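You operate a simulated robot arm through the tools that you are given. There is no shell and no other tool. Be economical: measure what you need, move in short steps, check, and stop when the job is done.

You are at the controls of a simulated robot arm. One attempt, no reset.

Task
Stack the chip pack that says "maple" from the top of the white bench on top of the chip pack labelled "birch".
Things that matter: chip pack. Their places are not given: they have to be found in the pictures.

The check looks at the end state, three seconds after you hand in, the way a careful person would. Anything else that was tipped, shoved, dropped, spilled or broken makes it a failure.

Robot
A 7-joint arm with a two-finger parallel gripper, fixed in place. Base frame: the origin is at the foot of the arm, x ahead of it, y to its left, z up; the work surface is at about z = 803. Readings come in mm, rad, newtons and seconds.
With the tool pointing down near the work surface it reaches from about 240 to 680 mm from the base axis. Its first joint turns from -1.152 to 1.152 rad. Payload 2.4 kg.
Tool frame: the origin (TCP) lies between the finger pads and is the grasp point; the fingertips stand 30 mm ahead of it; z points along the fingers, y is the line along which they close. The gripper opens to 94 mm. The fingers are 28 mm wide and 10 mm thick; the gripper's body (50 by 96 mm) begins 55 mm behind the TCP.
Orientation is told as [roll, pitch, yaw] about the base's x, y, z axes, in that order, counted from this pose: with the fingers straight down and closing along the base's y, the tool's x points along the base's -x, its y along +y and its z along -z.

Tools
- The arm moves only by the tool jog_arm. Its argument "rows" is a list of rows, each an object (a shift or turn left out is 0, a gripper value left out holds the last) with "travel": the shift along the base's x, y, z in mm, a list of three; "turn": the turn, a rotation vector about the base's x, y, z in rad, a list of three. In form: [{"travel": [x, y, z], "turn": [ax, ay, az]}, ...]. A call has 1 to 20 rows; each row is the pose to reach, as a shift and turn from the pose commanded when the call began. "grip" is the gripper command, from -1 (shut) to 1 (fully open), values between in proportion, set as the call begins (left out, the last holds). A row lasts 0.2 s, in which the tool goes at most 50 mm and 0.15 rad; a call with a longer step from one row to the next is refused whole, and so is a gripper value outside its range. A pose out of reach is approached as far as the arm can. The call stops where the force on the tool passes 40 N (or 10 N more than at its start, if that is more) or the arm is blocked; 0.2 s more then pass. Each finger travels about 153 mm/s and halts on what it meets, pressing with about 25 N; the grip force reading is that of the motor and also rises with nothing between the fingers. The clock runs only during rows and for 0.2 s after the last one: add rows that repeat a pose to give the fingers time. It gives the time, the measured TCP pose, the force on the tool (base axes), the opening and the grip force at its end, in the units of the frame above (readings bear some noise), and new pictures: "show" is both (left out), scene, wrist or none.
- Cameras (640 x 400 px; columns grow to the right, rows downward): "scene" is fixed at [32.3, 473, 1453.7]; the picture's right is [-0.81, -0.58, 0.00], its down [-0.33, 0.46, -0.82] and it looks along [0.48, -0.67, -0.57] (base axes); focal length 318 px, centre (320, 200). "wrist" rides on the gripper at [-37, 0, -58] in the tool frame; the picture's right is [0.00, -1.00, 0.00], its down [0.97, 0.00, -0.24] and it looks along [0.24, 0.00, 0.97] (tool axes); focal length 218 px, centre (320, 200).
- point_at(camera, pixels): for up to 12 pixels [column, row] of the newest picture of that camera ("zoom" is the newest enlarged one), the place [x, y, z] in the base frame of the surface seen there, good to about 2 mm, but the place of the scene camera against the robot may be out by one fixed shift of up to 18 mm in any direction. No time passes.
- close_up(camera, box): a new picture of the part [left, top, right, bottom] of that camera's present view, enlarged. No time passes.
- finish_job(): hands the job in; it is judged then, once.

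Keep the steps short. Do not move on a guess: measure, check each grasp and each placing, and mend mistakes. In all there are 60 turns and 150 pictures (those below and enlarged ones count). Leave the gripper open and the arm clear of the work at the hand-in unless told otherwise, and finish with a single line.

The tools are called by a JSON object that holds its "api" and its "payload". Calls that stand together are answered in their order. jog_arm: Moves the arm, as the interface text tells. Its arguments: {"type":"object","properties":{"rows":{"type":"array"},"grip":{"type":"number"},"show":{"type":"string","enum":["both","scene","wrist","none"]}},"required":["rows"]} The other tools are called the same way: point_at (camera, pixels) gives the place of the surface under pixels of a picture; close_up (camera, box) takes an enlarged picture of a part of a camera's view; finish_job () hands the job in.

At the start:

```text
time_s: 0.0
tool_pos: [352.9, -42.8, 1085.2]
tool_rot: [-0.001, -0.001, 0.0]
ft_force: [0.5, 0.5, -0.1]
opening: 94.1
gripper_force: 0.1
```

scene: 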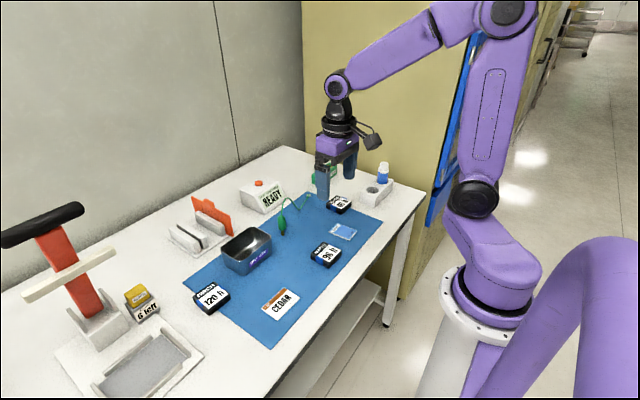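
wrist: 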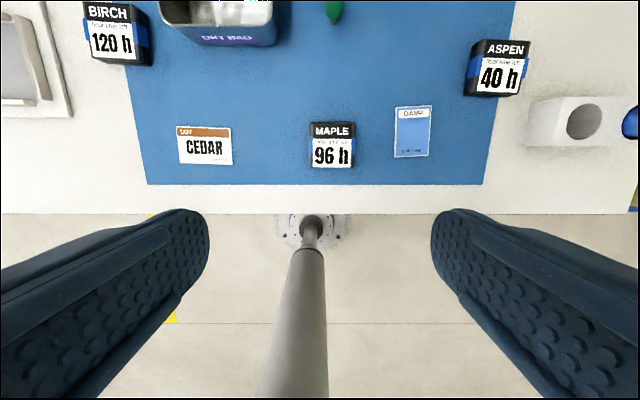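

The wrist view shows MAPLE at about (332,145), BIRCH at about (117,33) and ASPEN at about (497,68). I'll enlarge the view and measure their places.

{"api": "close_up", "payload": {"camera": "wrist", "box": [60, 0, 380, 200]}}

{"api": "point_at", "payload": {"camera": "wrist", "pixels": [[310, 124], [355, 124], [311, 167], [354, 167], [332, 145], [84, 4], [132, 4], [93, 62], [135, 62], [112, 33], [400, 170], [160, 60]]}}

{"api": "close_up", "payload": {"camera": "scene", "box": [180, 180, 400, 320]}}

```text
2.00 times, centred on (220, 100) of wrist
```

zoom: 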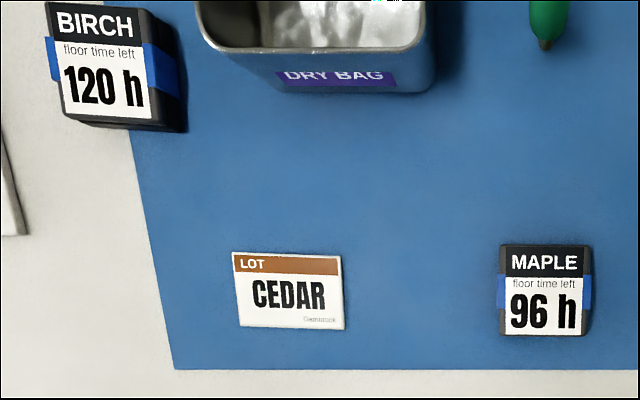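

```text
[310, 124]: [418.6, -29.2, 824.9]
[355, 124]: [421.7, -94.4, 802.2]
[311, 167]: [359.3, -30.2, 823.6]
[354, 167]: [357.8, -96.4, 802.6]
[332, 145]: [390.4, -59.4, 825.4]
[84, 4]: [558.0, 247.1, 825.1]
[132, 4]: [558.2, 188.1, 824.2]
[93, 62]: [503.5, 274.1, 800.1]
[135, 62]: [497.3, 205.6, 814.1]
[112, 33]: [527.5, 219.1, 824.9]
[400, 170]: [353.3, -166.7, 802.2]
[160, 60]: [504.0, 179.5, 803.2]
```

```text
2.86 times, centred on (290, 250) of scene
```

zoom: 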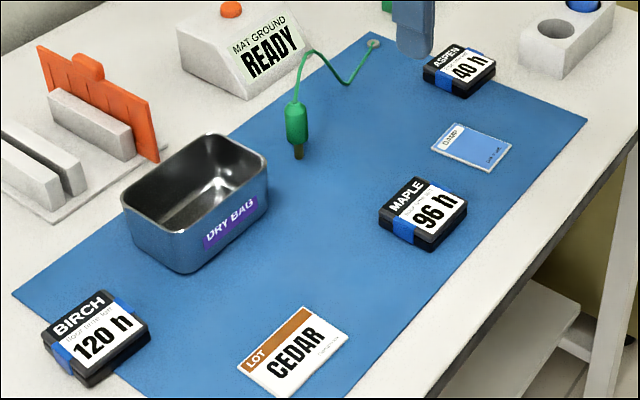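

MAPLE's top sits at about z 825 and is centred near (389,-59). The surface is at 803. I'll move over it at moderate height to measure its edges more exactly.

{"api": "jog_arm", "payload": {"rows": [{"travel": [12, -5, -40]}, {"travel": [24, -11, -80]}, {"travel": [36, -16, -120]}, {"travel": [36, -16, -120]}], "grip": 1, "show": "wrist"}}

```text
time_s: 1.0
tool_pos: [390.5, -59.0, 962.3]
tool_rot: [-0.001, 0.0, 0.002]
ft_force: [0.0, -0.9, -0.3]
opening: 94.1
gripper_force: 0.1
```

wrist: 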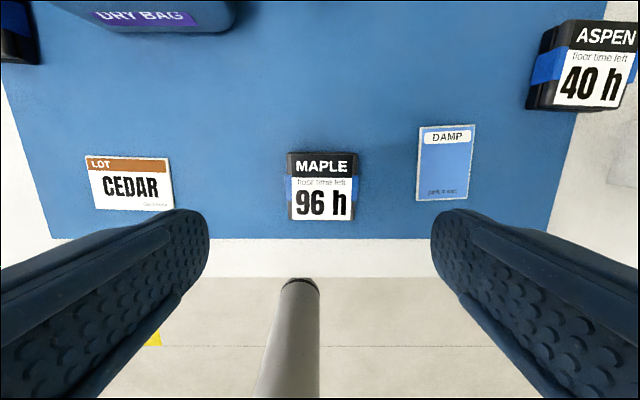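

MAPLE is now at (322,186). I'll enlarge it and measure its edges.

{"api": "close_up", "payload": {"camera": "wrist", "box": [260, 135, 388, 235]}}

{"api": "point_at", "payload": {"camera": "wrist", "pixels": [[290, 158], [290, 185], [292, 214], [352, 158], [352, 185], [352, 214], [356, 170], [322, 155], [322, 217], [288, 185], [354, 185]]}}

```text
4.00 times, centred on (324, 185) of wrist
```

zoom: 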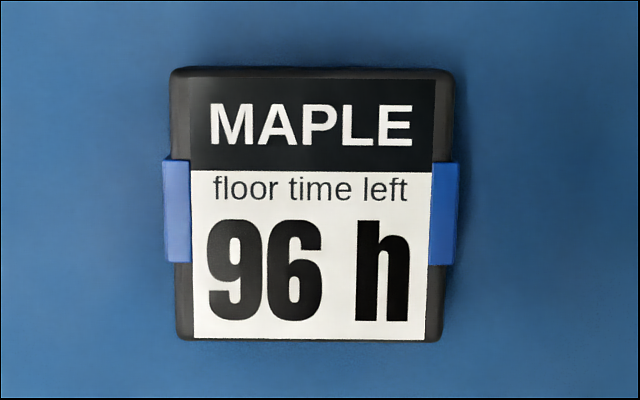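

```text
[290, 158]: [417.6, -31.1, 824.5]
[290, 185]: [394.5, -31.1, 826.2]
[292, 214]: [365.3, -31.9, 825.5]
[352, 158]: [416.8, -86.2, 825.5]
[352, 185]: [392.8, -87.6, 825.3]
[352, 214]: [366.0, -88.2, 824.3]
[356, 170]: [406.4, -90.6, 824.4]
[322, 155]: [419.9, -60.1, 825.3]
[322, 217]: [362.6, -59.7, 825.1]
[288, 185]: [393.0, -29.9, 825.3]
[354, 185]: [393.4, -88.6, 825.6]
```

MAPLE is square to the axes, centred at about (391,-60), and about 66 mm wide across the straps. Next I lower straight down to put the fingertips at about z 807.

{"api": "jog_arm", "payload": {"rows": [{"travel": [0.5, -1, -40]}, {"travel": [0.5, -1, -80]}, {"travel": [0.5, -1, -105]}, {"travel": [0.5, -1, -118]}, {"travel": [0.5, -1, -125]}, {"travel": [0.5, -1, -125]}]}}

```text
time_s: 2.4
tool_pos: [389.4, -60.1, 838.9]
tool_rot: [0.0, -0.001, 0.0]
ft_force: [-1.2, 0.6, -0.3]
opening: 93.9
gripper_force: 0.0
```

scene: 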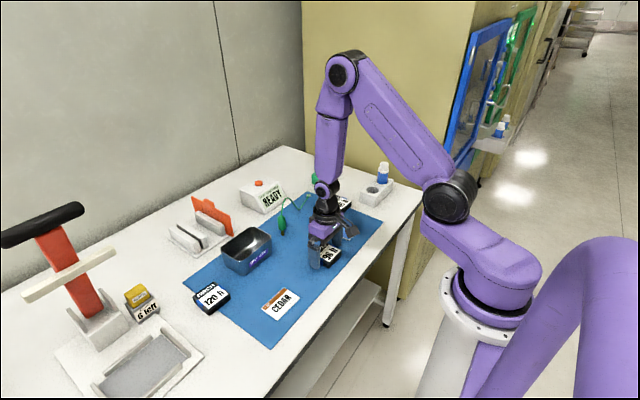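
wrist: 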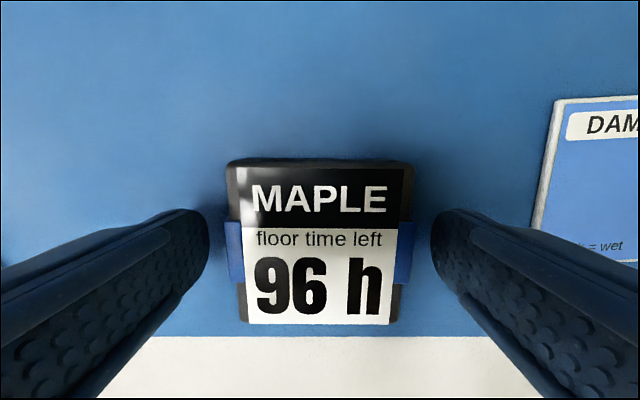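

The fingers straddle the pack and the forces are low. Closing now.

{"api": "jog_arm", "payload": {"rows": [{"travel": [0, 0, -1]}, {"travel": [0, 0, -1]}, {"travel": [0, 0, -1]}], "grip": -1, "show": "wrist"}}

```text
time_s: 3.2
tool_pos: [389.0, -59.5, 837.2]
tool_rot: [0.002, -0.001, 0.0]
ft_force: [0.7, -1.3, 18.4]
opening: 63.3
gripper_force: 25.1
```

wrist: 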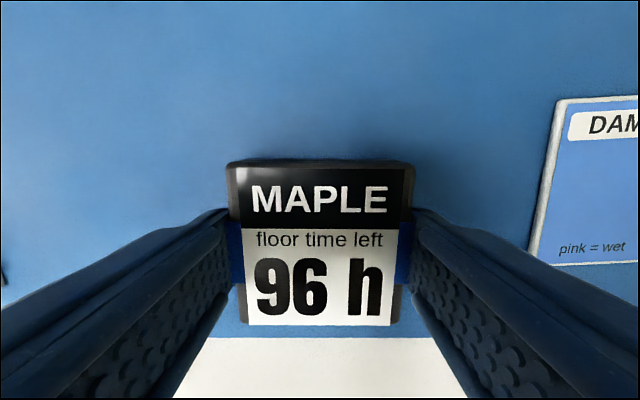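

The gripper holds at 63 mm opening with 25 N. The 18 N upward force suggests light contact below. I'll lift it slowly.

{"api": "jog_arm", "payload": {"rows": [{"travel": [0, 0, 5]}, {"travel": [0, 0, 20]}, {"travel": [0, 0, 55]}, {"travel": [0, 0, 100]}, {"travel": [0, 0, 140]}, {"travel": [0, 0, 140]}]}}

```text
time_s: 4.6
tool_pos: [390.7, -59.6, 977.9]
tool_rot: [-0.001, 0.0, 0.003]
ft_force: [0.1, 0.1, -0.7]
opening: 63.2
gripper_force: 24.9
```

scene: 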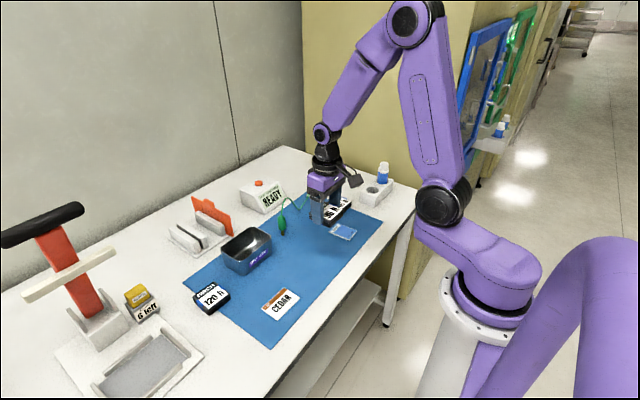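
wrist: 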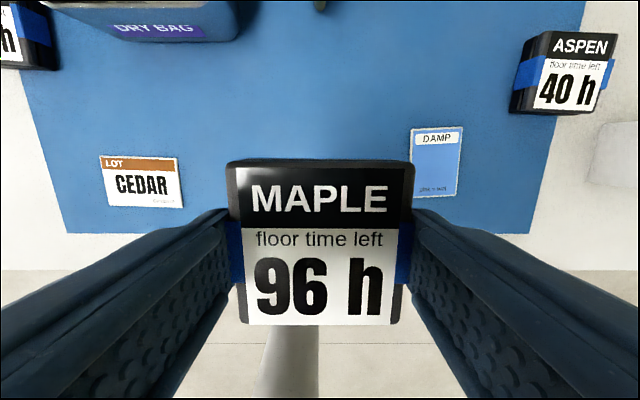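

MAPLE is held and level. BIRCH is near (528,218). I'll travel at this height to about (450,215), where BIRCH should show above the held pack.

{"api": "jog_arm", "payload": {"rows": [{"travel": [10, 44, 2]}, {"travel": [20, 89, 4]}, {"travel": [30, 134, 6]}, {"travel": [40, 179, 8]}, {"travel": [50, 224, 10]}, {"travel": [58, 268, 12]}, {"travel": [60, 275, 12]}, {"travel": [60, 275, 12]}]}}

```text
time_s: 6.4
tool_pos: [449.5, 214.1, 992.8]
tool_rot: [-0.001, 0.0, 0.001]
ft_force: [1.1, 0.0, -0.3]
opening: 62.9
gripper_force: 25.4
```

scene: 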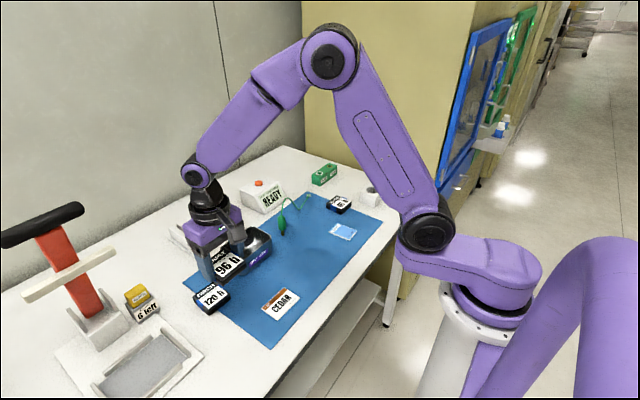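
wrist: 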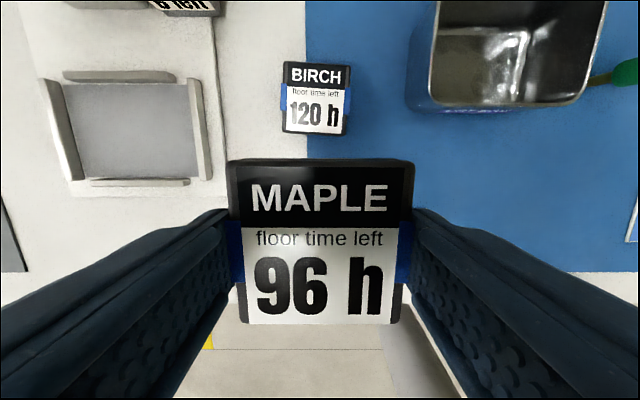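

BIRCH is fully visible at (316,98), slightly turned. I'll enlarge it and measure its top corners, along with the held pack's corners.

{"api": "close_up", "payload": {"camera": "wrist", "box": [256, 50, 384, 130]}}

{"api": "point_at", "payload": {"camera": "wrist", "pixels": [[230, 168], [412, 168], [242, 320], [398, 320], [232, 215], [409, 215], [320, 168], [320, 320], [406, 255]]}}

```text
5.00 times, centred on (320, 90) of wrist
```

zoom: 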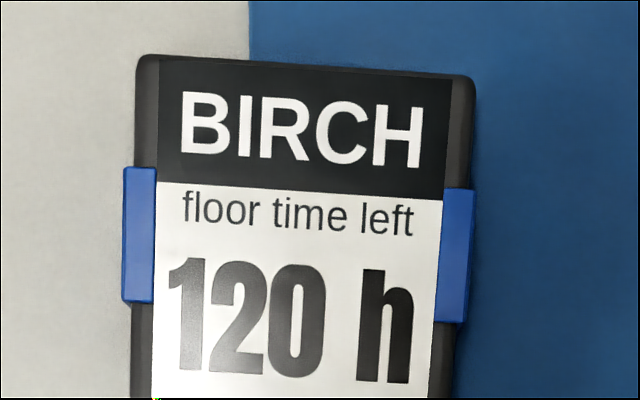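

```text
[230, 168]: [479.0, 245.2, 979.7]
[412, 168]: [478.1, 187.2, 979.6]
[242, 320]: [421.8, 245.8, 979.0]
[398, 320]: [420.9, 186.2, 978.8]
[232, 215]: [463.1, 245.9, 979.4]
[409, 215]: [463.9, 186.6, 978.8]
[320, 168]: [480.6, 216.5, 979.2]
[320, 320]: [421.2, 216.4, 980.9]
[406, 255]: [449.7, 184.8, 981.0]
```

The held pack is centred about (+1,+2) from the TCP, with its bottom about 35 mm below it. Next I take a lower close-up box to get BIRCH's whole outline, and measure it.

{"api": "close_up", "payload": {"camera": "wrist", "box": [252, 48, 380, 148]}}

{"api": "point_at", "payload": {"camera": "wrist", "pixels": [[288, 63], [346, 67], [285, 130], [341, 134], [287, 63], [316, 64], [313, 132], [285, 96], [344, 100], [316, 98]]}}

```text
4.00 times, centred on (316, 98) of wrist
```

zoom: 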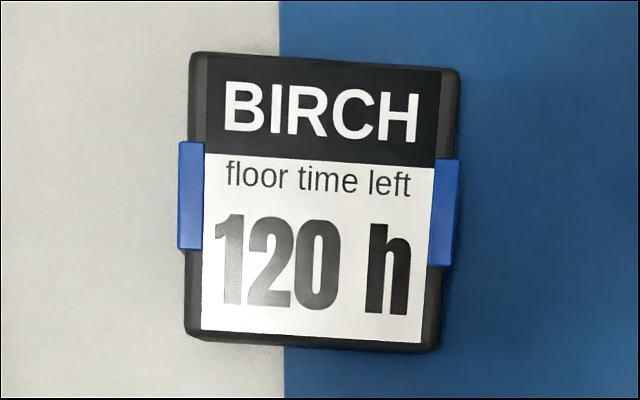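

```text
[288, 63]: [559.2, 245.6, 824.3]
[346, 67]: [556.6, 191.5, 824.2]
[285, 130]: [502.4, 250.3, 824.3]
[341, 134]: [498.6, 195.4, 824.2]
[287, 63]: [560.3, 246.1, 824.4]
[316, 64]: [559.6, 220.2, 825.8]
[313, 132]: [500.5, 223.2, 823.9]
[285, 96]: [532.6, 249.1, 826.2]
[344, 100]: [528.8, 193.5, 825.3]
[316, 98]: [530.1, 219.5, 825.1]
```

BIRCH's top is at z 825, centred at about (529.7,220.5) and turned about -0.065 rad. I move over it at height and make the turn.

{"api": "jog_arm", "payload": {"rows": [{"travel": [40, 2, 0], "turn": [0, 0, -0.03]}, {"travel": [79.2, 4.3, 0], "turn": [0, 0, -0.065]}, {"travel": [79.2, 4.3, -40], "turn": [0, 0, -0.065]}, {"travel": [79.2, 4.3, -80], "turn": [0, 0, -0.065]}, {"travel": [79.2, 4.3, -105], "turn": [0, 0, -0.065]}, {"travel": [79.2, 4.3, -105], "turn": [0, 0, -0.065]}, {"travel": [79.2, 4.3, -105], "turn": [0, 0, -0.065]}]}}

```text
time_s: 8.0
tool_pos: [527.9, 218.9, 885.6]
tool_rot: [0.001, 0.0, -0.066]
ft_force: [0.4, 0.3, -0.4]
opening: 63.2
gripper_force: 24.5
```

scene: 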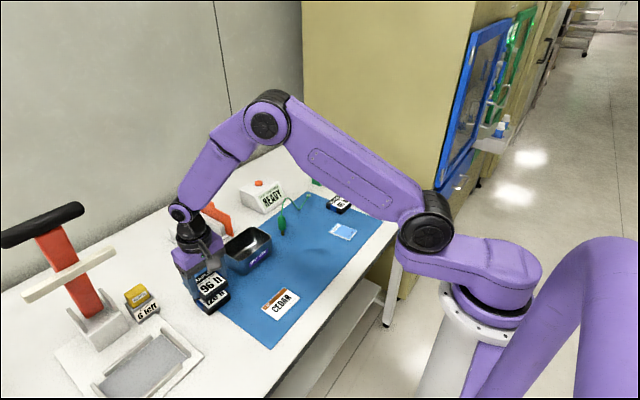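
wrist: 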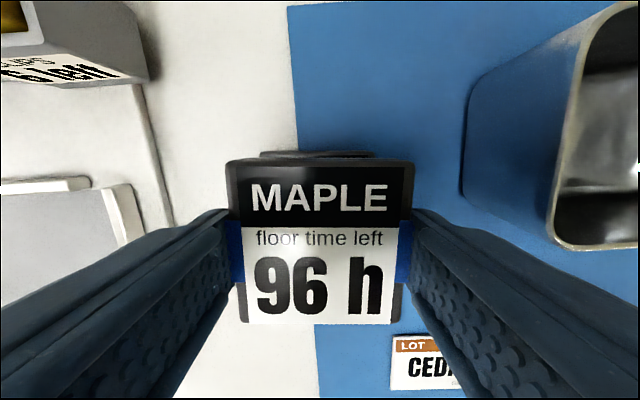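

BIRCH's far edge shows behind the held pack, centred on it. I'll check the alignment from the scene camera.

{"api": "close_up", "payload": {"camera": "scene", "box": [160, 240, 260, 320]}}

{"api": "point_at", "payload": {"camera": "wrist", "pixels": [[230, 168], [412, 168], [242, 320], [398, 320], [266, 154], [318, 154], [368, 154]]}}

```text
5.00 times, centred on (210, 280) of scene
```

zoom: 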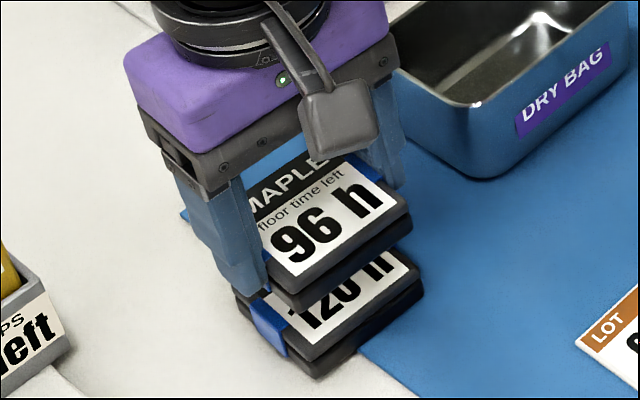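

```text
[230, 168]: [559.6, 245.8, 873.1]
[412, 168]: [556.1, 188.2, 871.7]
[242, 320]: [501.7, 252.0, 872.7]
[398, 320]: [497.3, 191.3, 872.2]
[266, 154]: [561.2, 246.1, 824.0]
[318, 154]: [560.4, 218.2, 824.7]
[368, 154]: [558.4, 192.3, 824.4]
```

The corners match within about 2 mm. The held pack's bottom is about 25 mm above BIRCH's top. I lower it slowly, with a 1 mm shift in +y.

{"api": "jog_arm", "payload": {"rows": [{"travel": [0, 1, -12]}, {"travel": [0, 1, -18]}, {"travel": [0, 1, -21]}, {"travel": [0, 1, -23]}, {"travel": [0, 1, -23]}, {"travel": [0, 1, -23]}], "show": "wrist"}}

```text
time_s: 9.4
tool_pos: [529.4, 219.9, 863.0]
tool_rot: [0.0, 0.001, -0.065]
ft_force: [-0.2, 0.3, -0.5]
opening: 63.3
gripper_force: 25.6
```

wrist: 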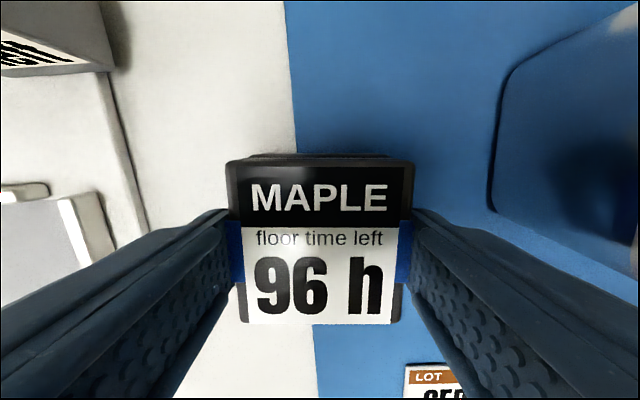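

No contact yet. I'll go down in half-millimetre steps until a force appears.

{"api": "jog_arm", "payload": {"rows": [{"travel": [0, 0, -0.7]}, {"travel": [0, 0, -1.4]}, {"travel": [0, 0, -2]}, {"travel": [0, 0, -2]}, {"travel": [0, 0, -2]}], "show": "none"}}

{"api": "point_at", "payload": {"camera": "wrist", "pixels": [[242, 300], [398, 300], [320, 180]]}}

```text
time_s: 10.6
tool_pos: [528.4, 220.3, 859.7]
tool_rot: [0.0, 0.001, -0.066]
ft_force: [0.2, -0.5, -1.1]
opening: 63.2
gripper_force: 24.5
```

```text
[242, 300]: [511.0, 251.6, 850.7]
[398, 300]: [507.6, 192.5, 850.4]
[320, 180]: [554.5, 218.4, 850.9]
```

Still no contact, with about 1–2 mm to go. Continuing.

{"api": "jog_arm", "payload": {"rows": [{"travel": [0, 0, -0.6]}, {"travel": [0, 0, -1.2]}, {"travel": [0, 0, -1.6]}, {"travel": [0, 0, -1.6]}], "show": "none"}}

```text
time_s: 11.6
tool_pos: [528.0, 219.2, 860.4]
tool_rot: [0.0, -0.001, -0.063]
ft_force: [-0.3, -1.3, 4.1]
opening: 63.0
gripper_force: 24.7
```

A 4 N upward force shows contact has started. I'll look before releasing.

{"api": "close_up", "payload": {"camera": "scene", "box": [160, 240, 260, 320]}}

{"api": "close_up", "payload": {"camera": "wrist", "box": [200, 100, 440, 350]}}

```text
5.00 times, centred on (210, 280) of scene
```

zoom: 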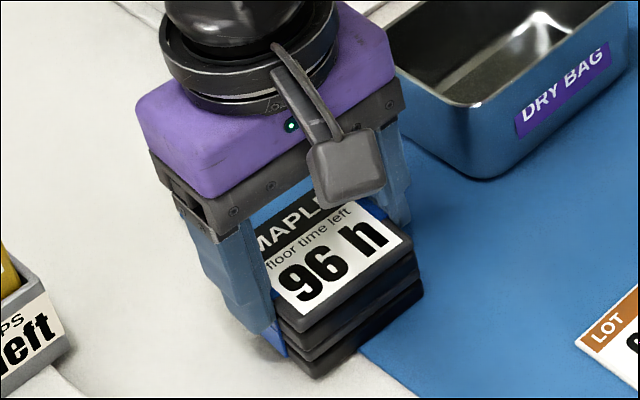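

```text
1.60 times, centred on (320, 225) of wrist
```

zoom: 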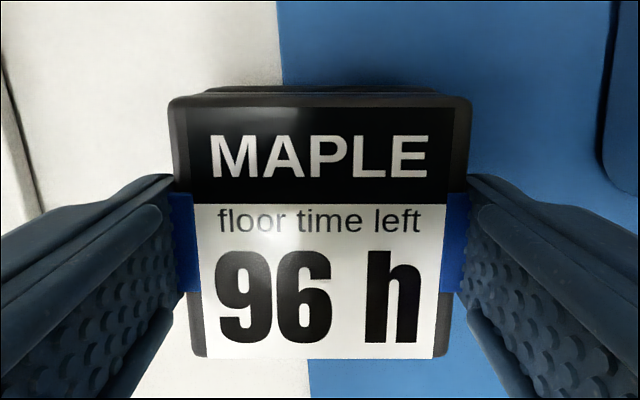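

The packs are seated and aligned. I'll release by opening part way.

{"api": "jog_arm", "payload": {"rows": [{"travel": [0, 0, 0]}, {"travel": [0, 0, 0]}, {"travel": [0, 0, 0]}], "grip": 0.75, "show": "wrist"}}

```text
time_s: 12.4
tool_pos: [528.8, 220.2, 859.2]
tool_rot: [0.0, 0.001, -0.065]
ft_force: [0.6, 0.4, 0.8]
opening: 82.4
gripper_force: 0.0
```

wrist: 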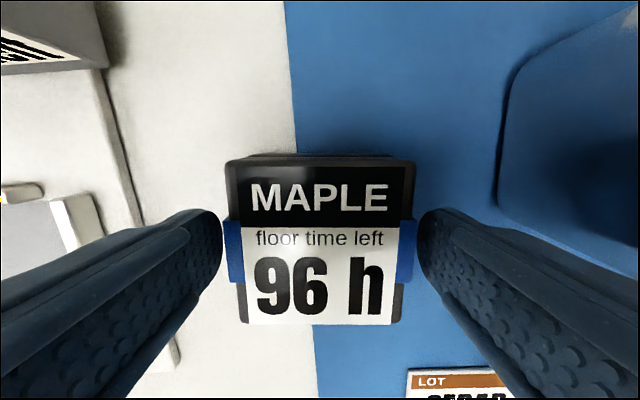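

The pack is free on both sides. I raise straight up, then back away toward the base.

{"api": "jog_arm", "payload": {"rows": [{"travel": [0, 0, 10]}, {"travel": [0, 0, 40]}, {"travel": [0, 0, 85]}, {"travel": [0, 0, 130]}, {"travel": [-40, -20, 150]}, {"travel": [-80, -40, 160]}, {"travel": [-80, -40, 160]}]}}

```text
time_s: 14.0
tool_pos: [450.7, 180.3, 1017.6]
tool_rot: [0.0, 0.0, -0.065]
ft_force: [0.3, 0.4, -0.1]
opening: 82.4
gripper_force: 0.0
```

scene: 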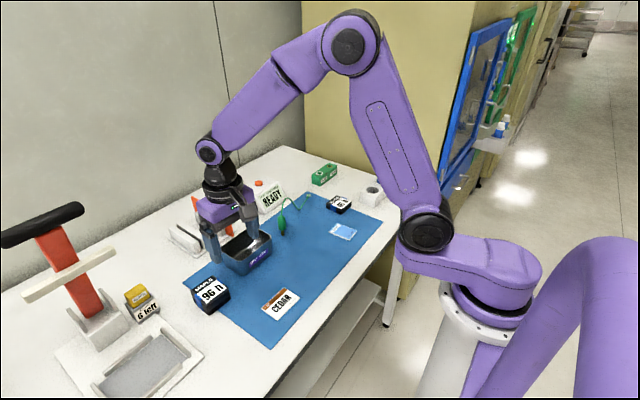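
wrist: 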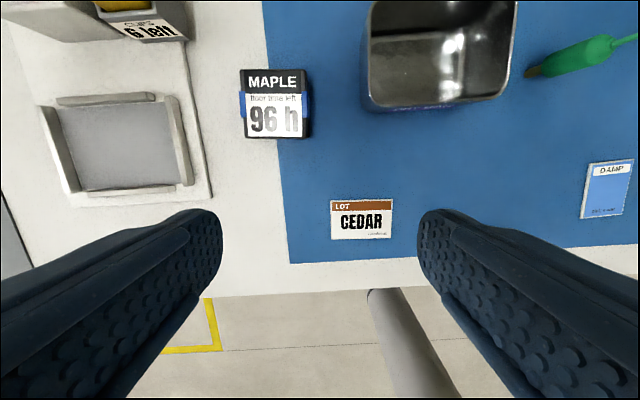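

The stack looks stable. I'll check its level and outline, move the arm further off and open the gripper fully.

{"api": "point_at", "payload": {"camera": "wrist", "pixels": [[243, 72], [302, 73], [250, 134], [303, 134]]}}

{"api": "jog_arm", "payload": {"rows": [{"travel": [-20, -45, 10]}, {"travel": [-40, -90, 20]}, {"travel": [-60, -135, 30]}, {"travel": [-60, -135, 30]}], "grip": 1, "show": "scene"}}

{"api": "close_up", "payload": {"camera": "scene", "box": [160, 240, 260, 320]}}

```text
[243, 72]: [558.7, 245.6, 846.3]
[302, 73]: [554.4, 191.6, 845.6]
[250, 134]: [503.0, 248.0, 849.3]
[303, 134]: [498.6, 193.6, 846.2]
```

```text
refused: row 1 steps farther than a row can; nothing moved
```

```text
5.00 times, centred on (210, 280) of scene
```

zoom: 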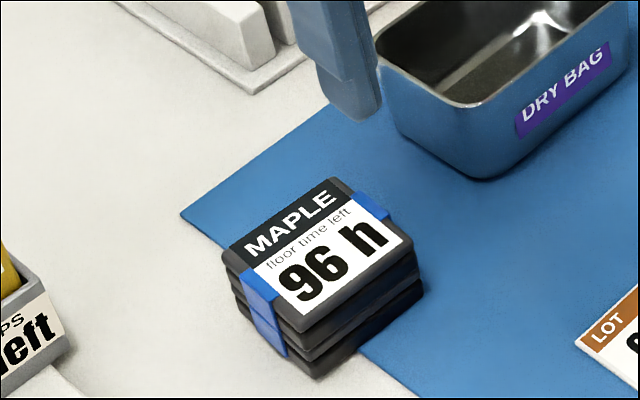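

The stack is square and level, with its top at about z 847. That move was refused because a step was too long, so I repeat it with shorter steps.

{"api": "jog_arm", "payload": {"rows": [{"travel": [-15, -35, 8]}, {"travel": [-30, -70, 16]}, {"travel": [-45, -105, 24]}, {"travel": [-45, -105, 24]}], "grip": 1, "show": "scene"}}

```text
time_s: 15.0
tool_pos: [403.6, 73.7, 1042.8]
tool_rot: [-0.001, 0.001, -0.064]
ft_force: [-0.5, -0.2, -0.4]
opening: 93.9
gripper_force: 0.1
```

scene: 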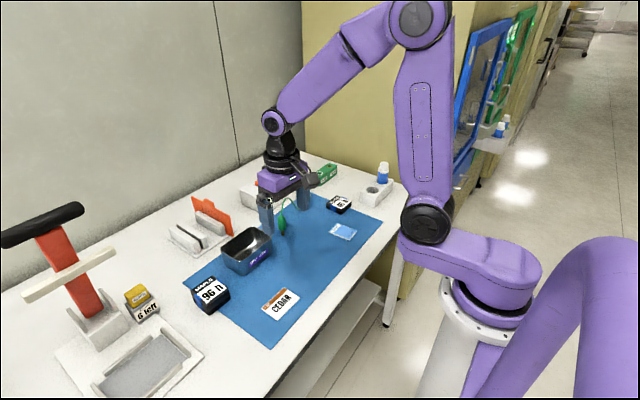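

The arm is clear, the gripper is open, the stack stands and nothing else has moved. Handing in.

{"api": "finish_job", "payload": {}}

```text
The job is handed in.
```

The "maple" chip pack is stacked squarely on the "birch" pack, the gripper is open and clear of the work, and nothing else was disturbed.
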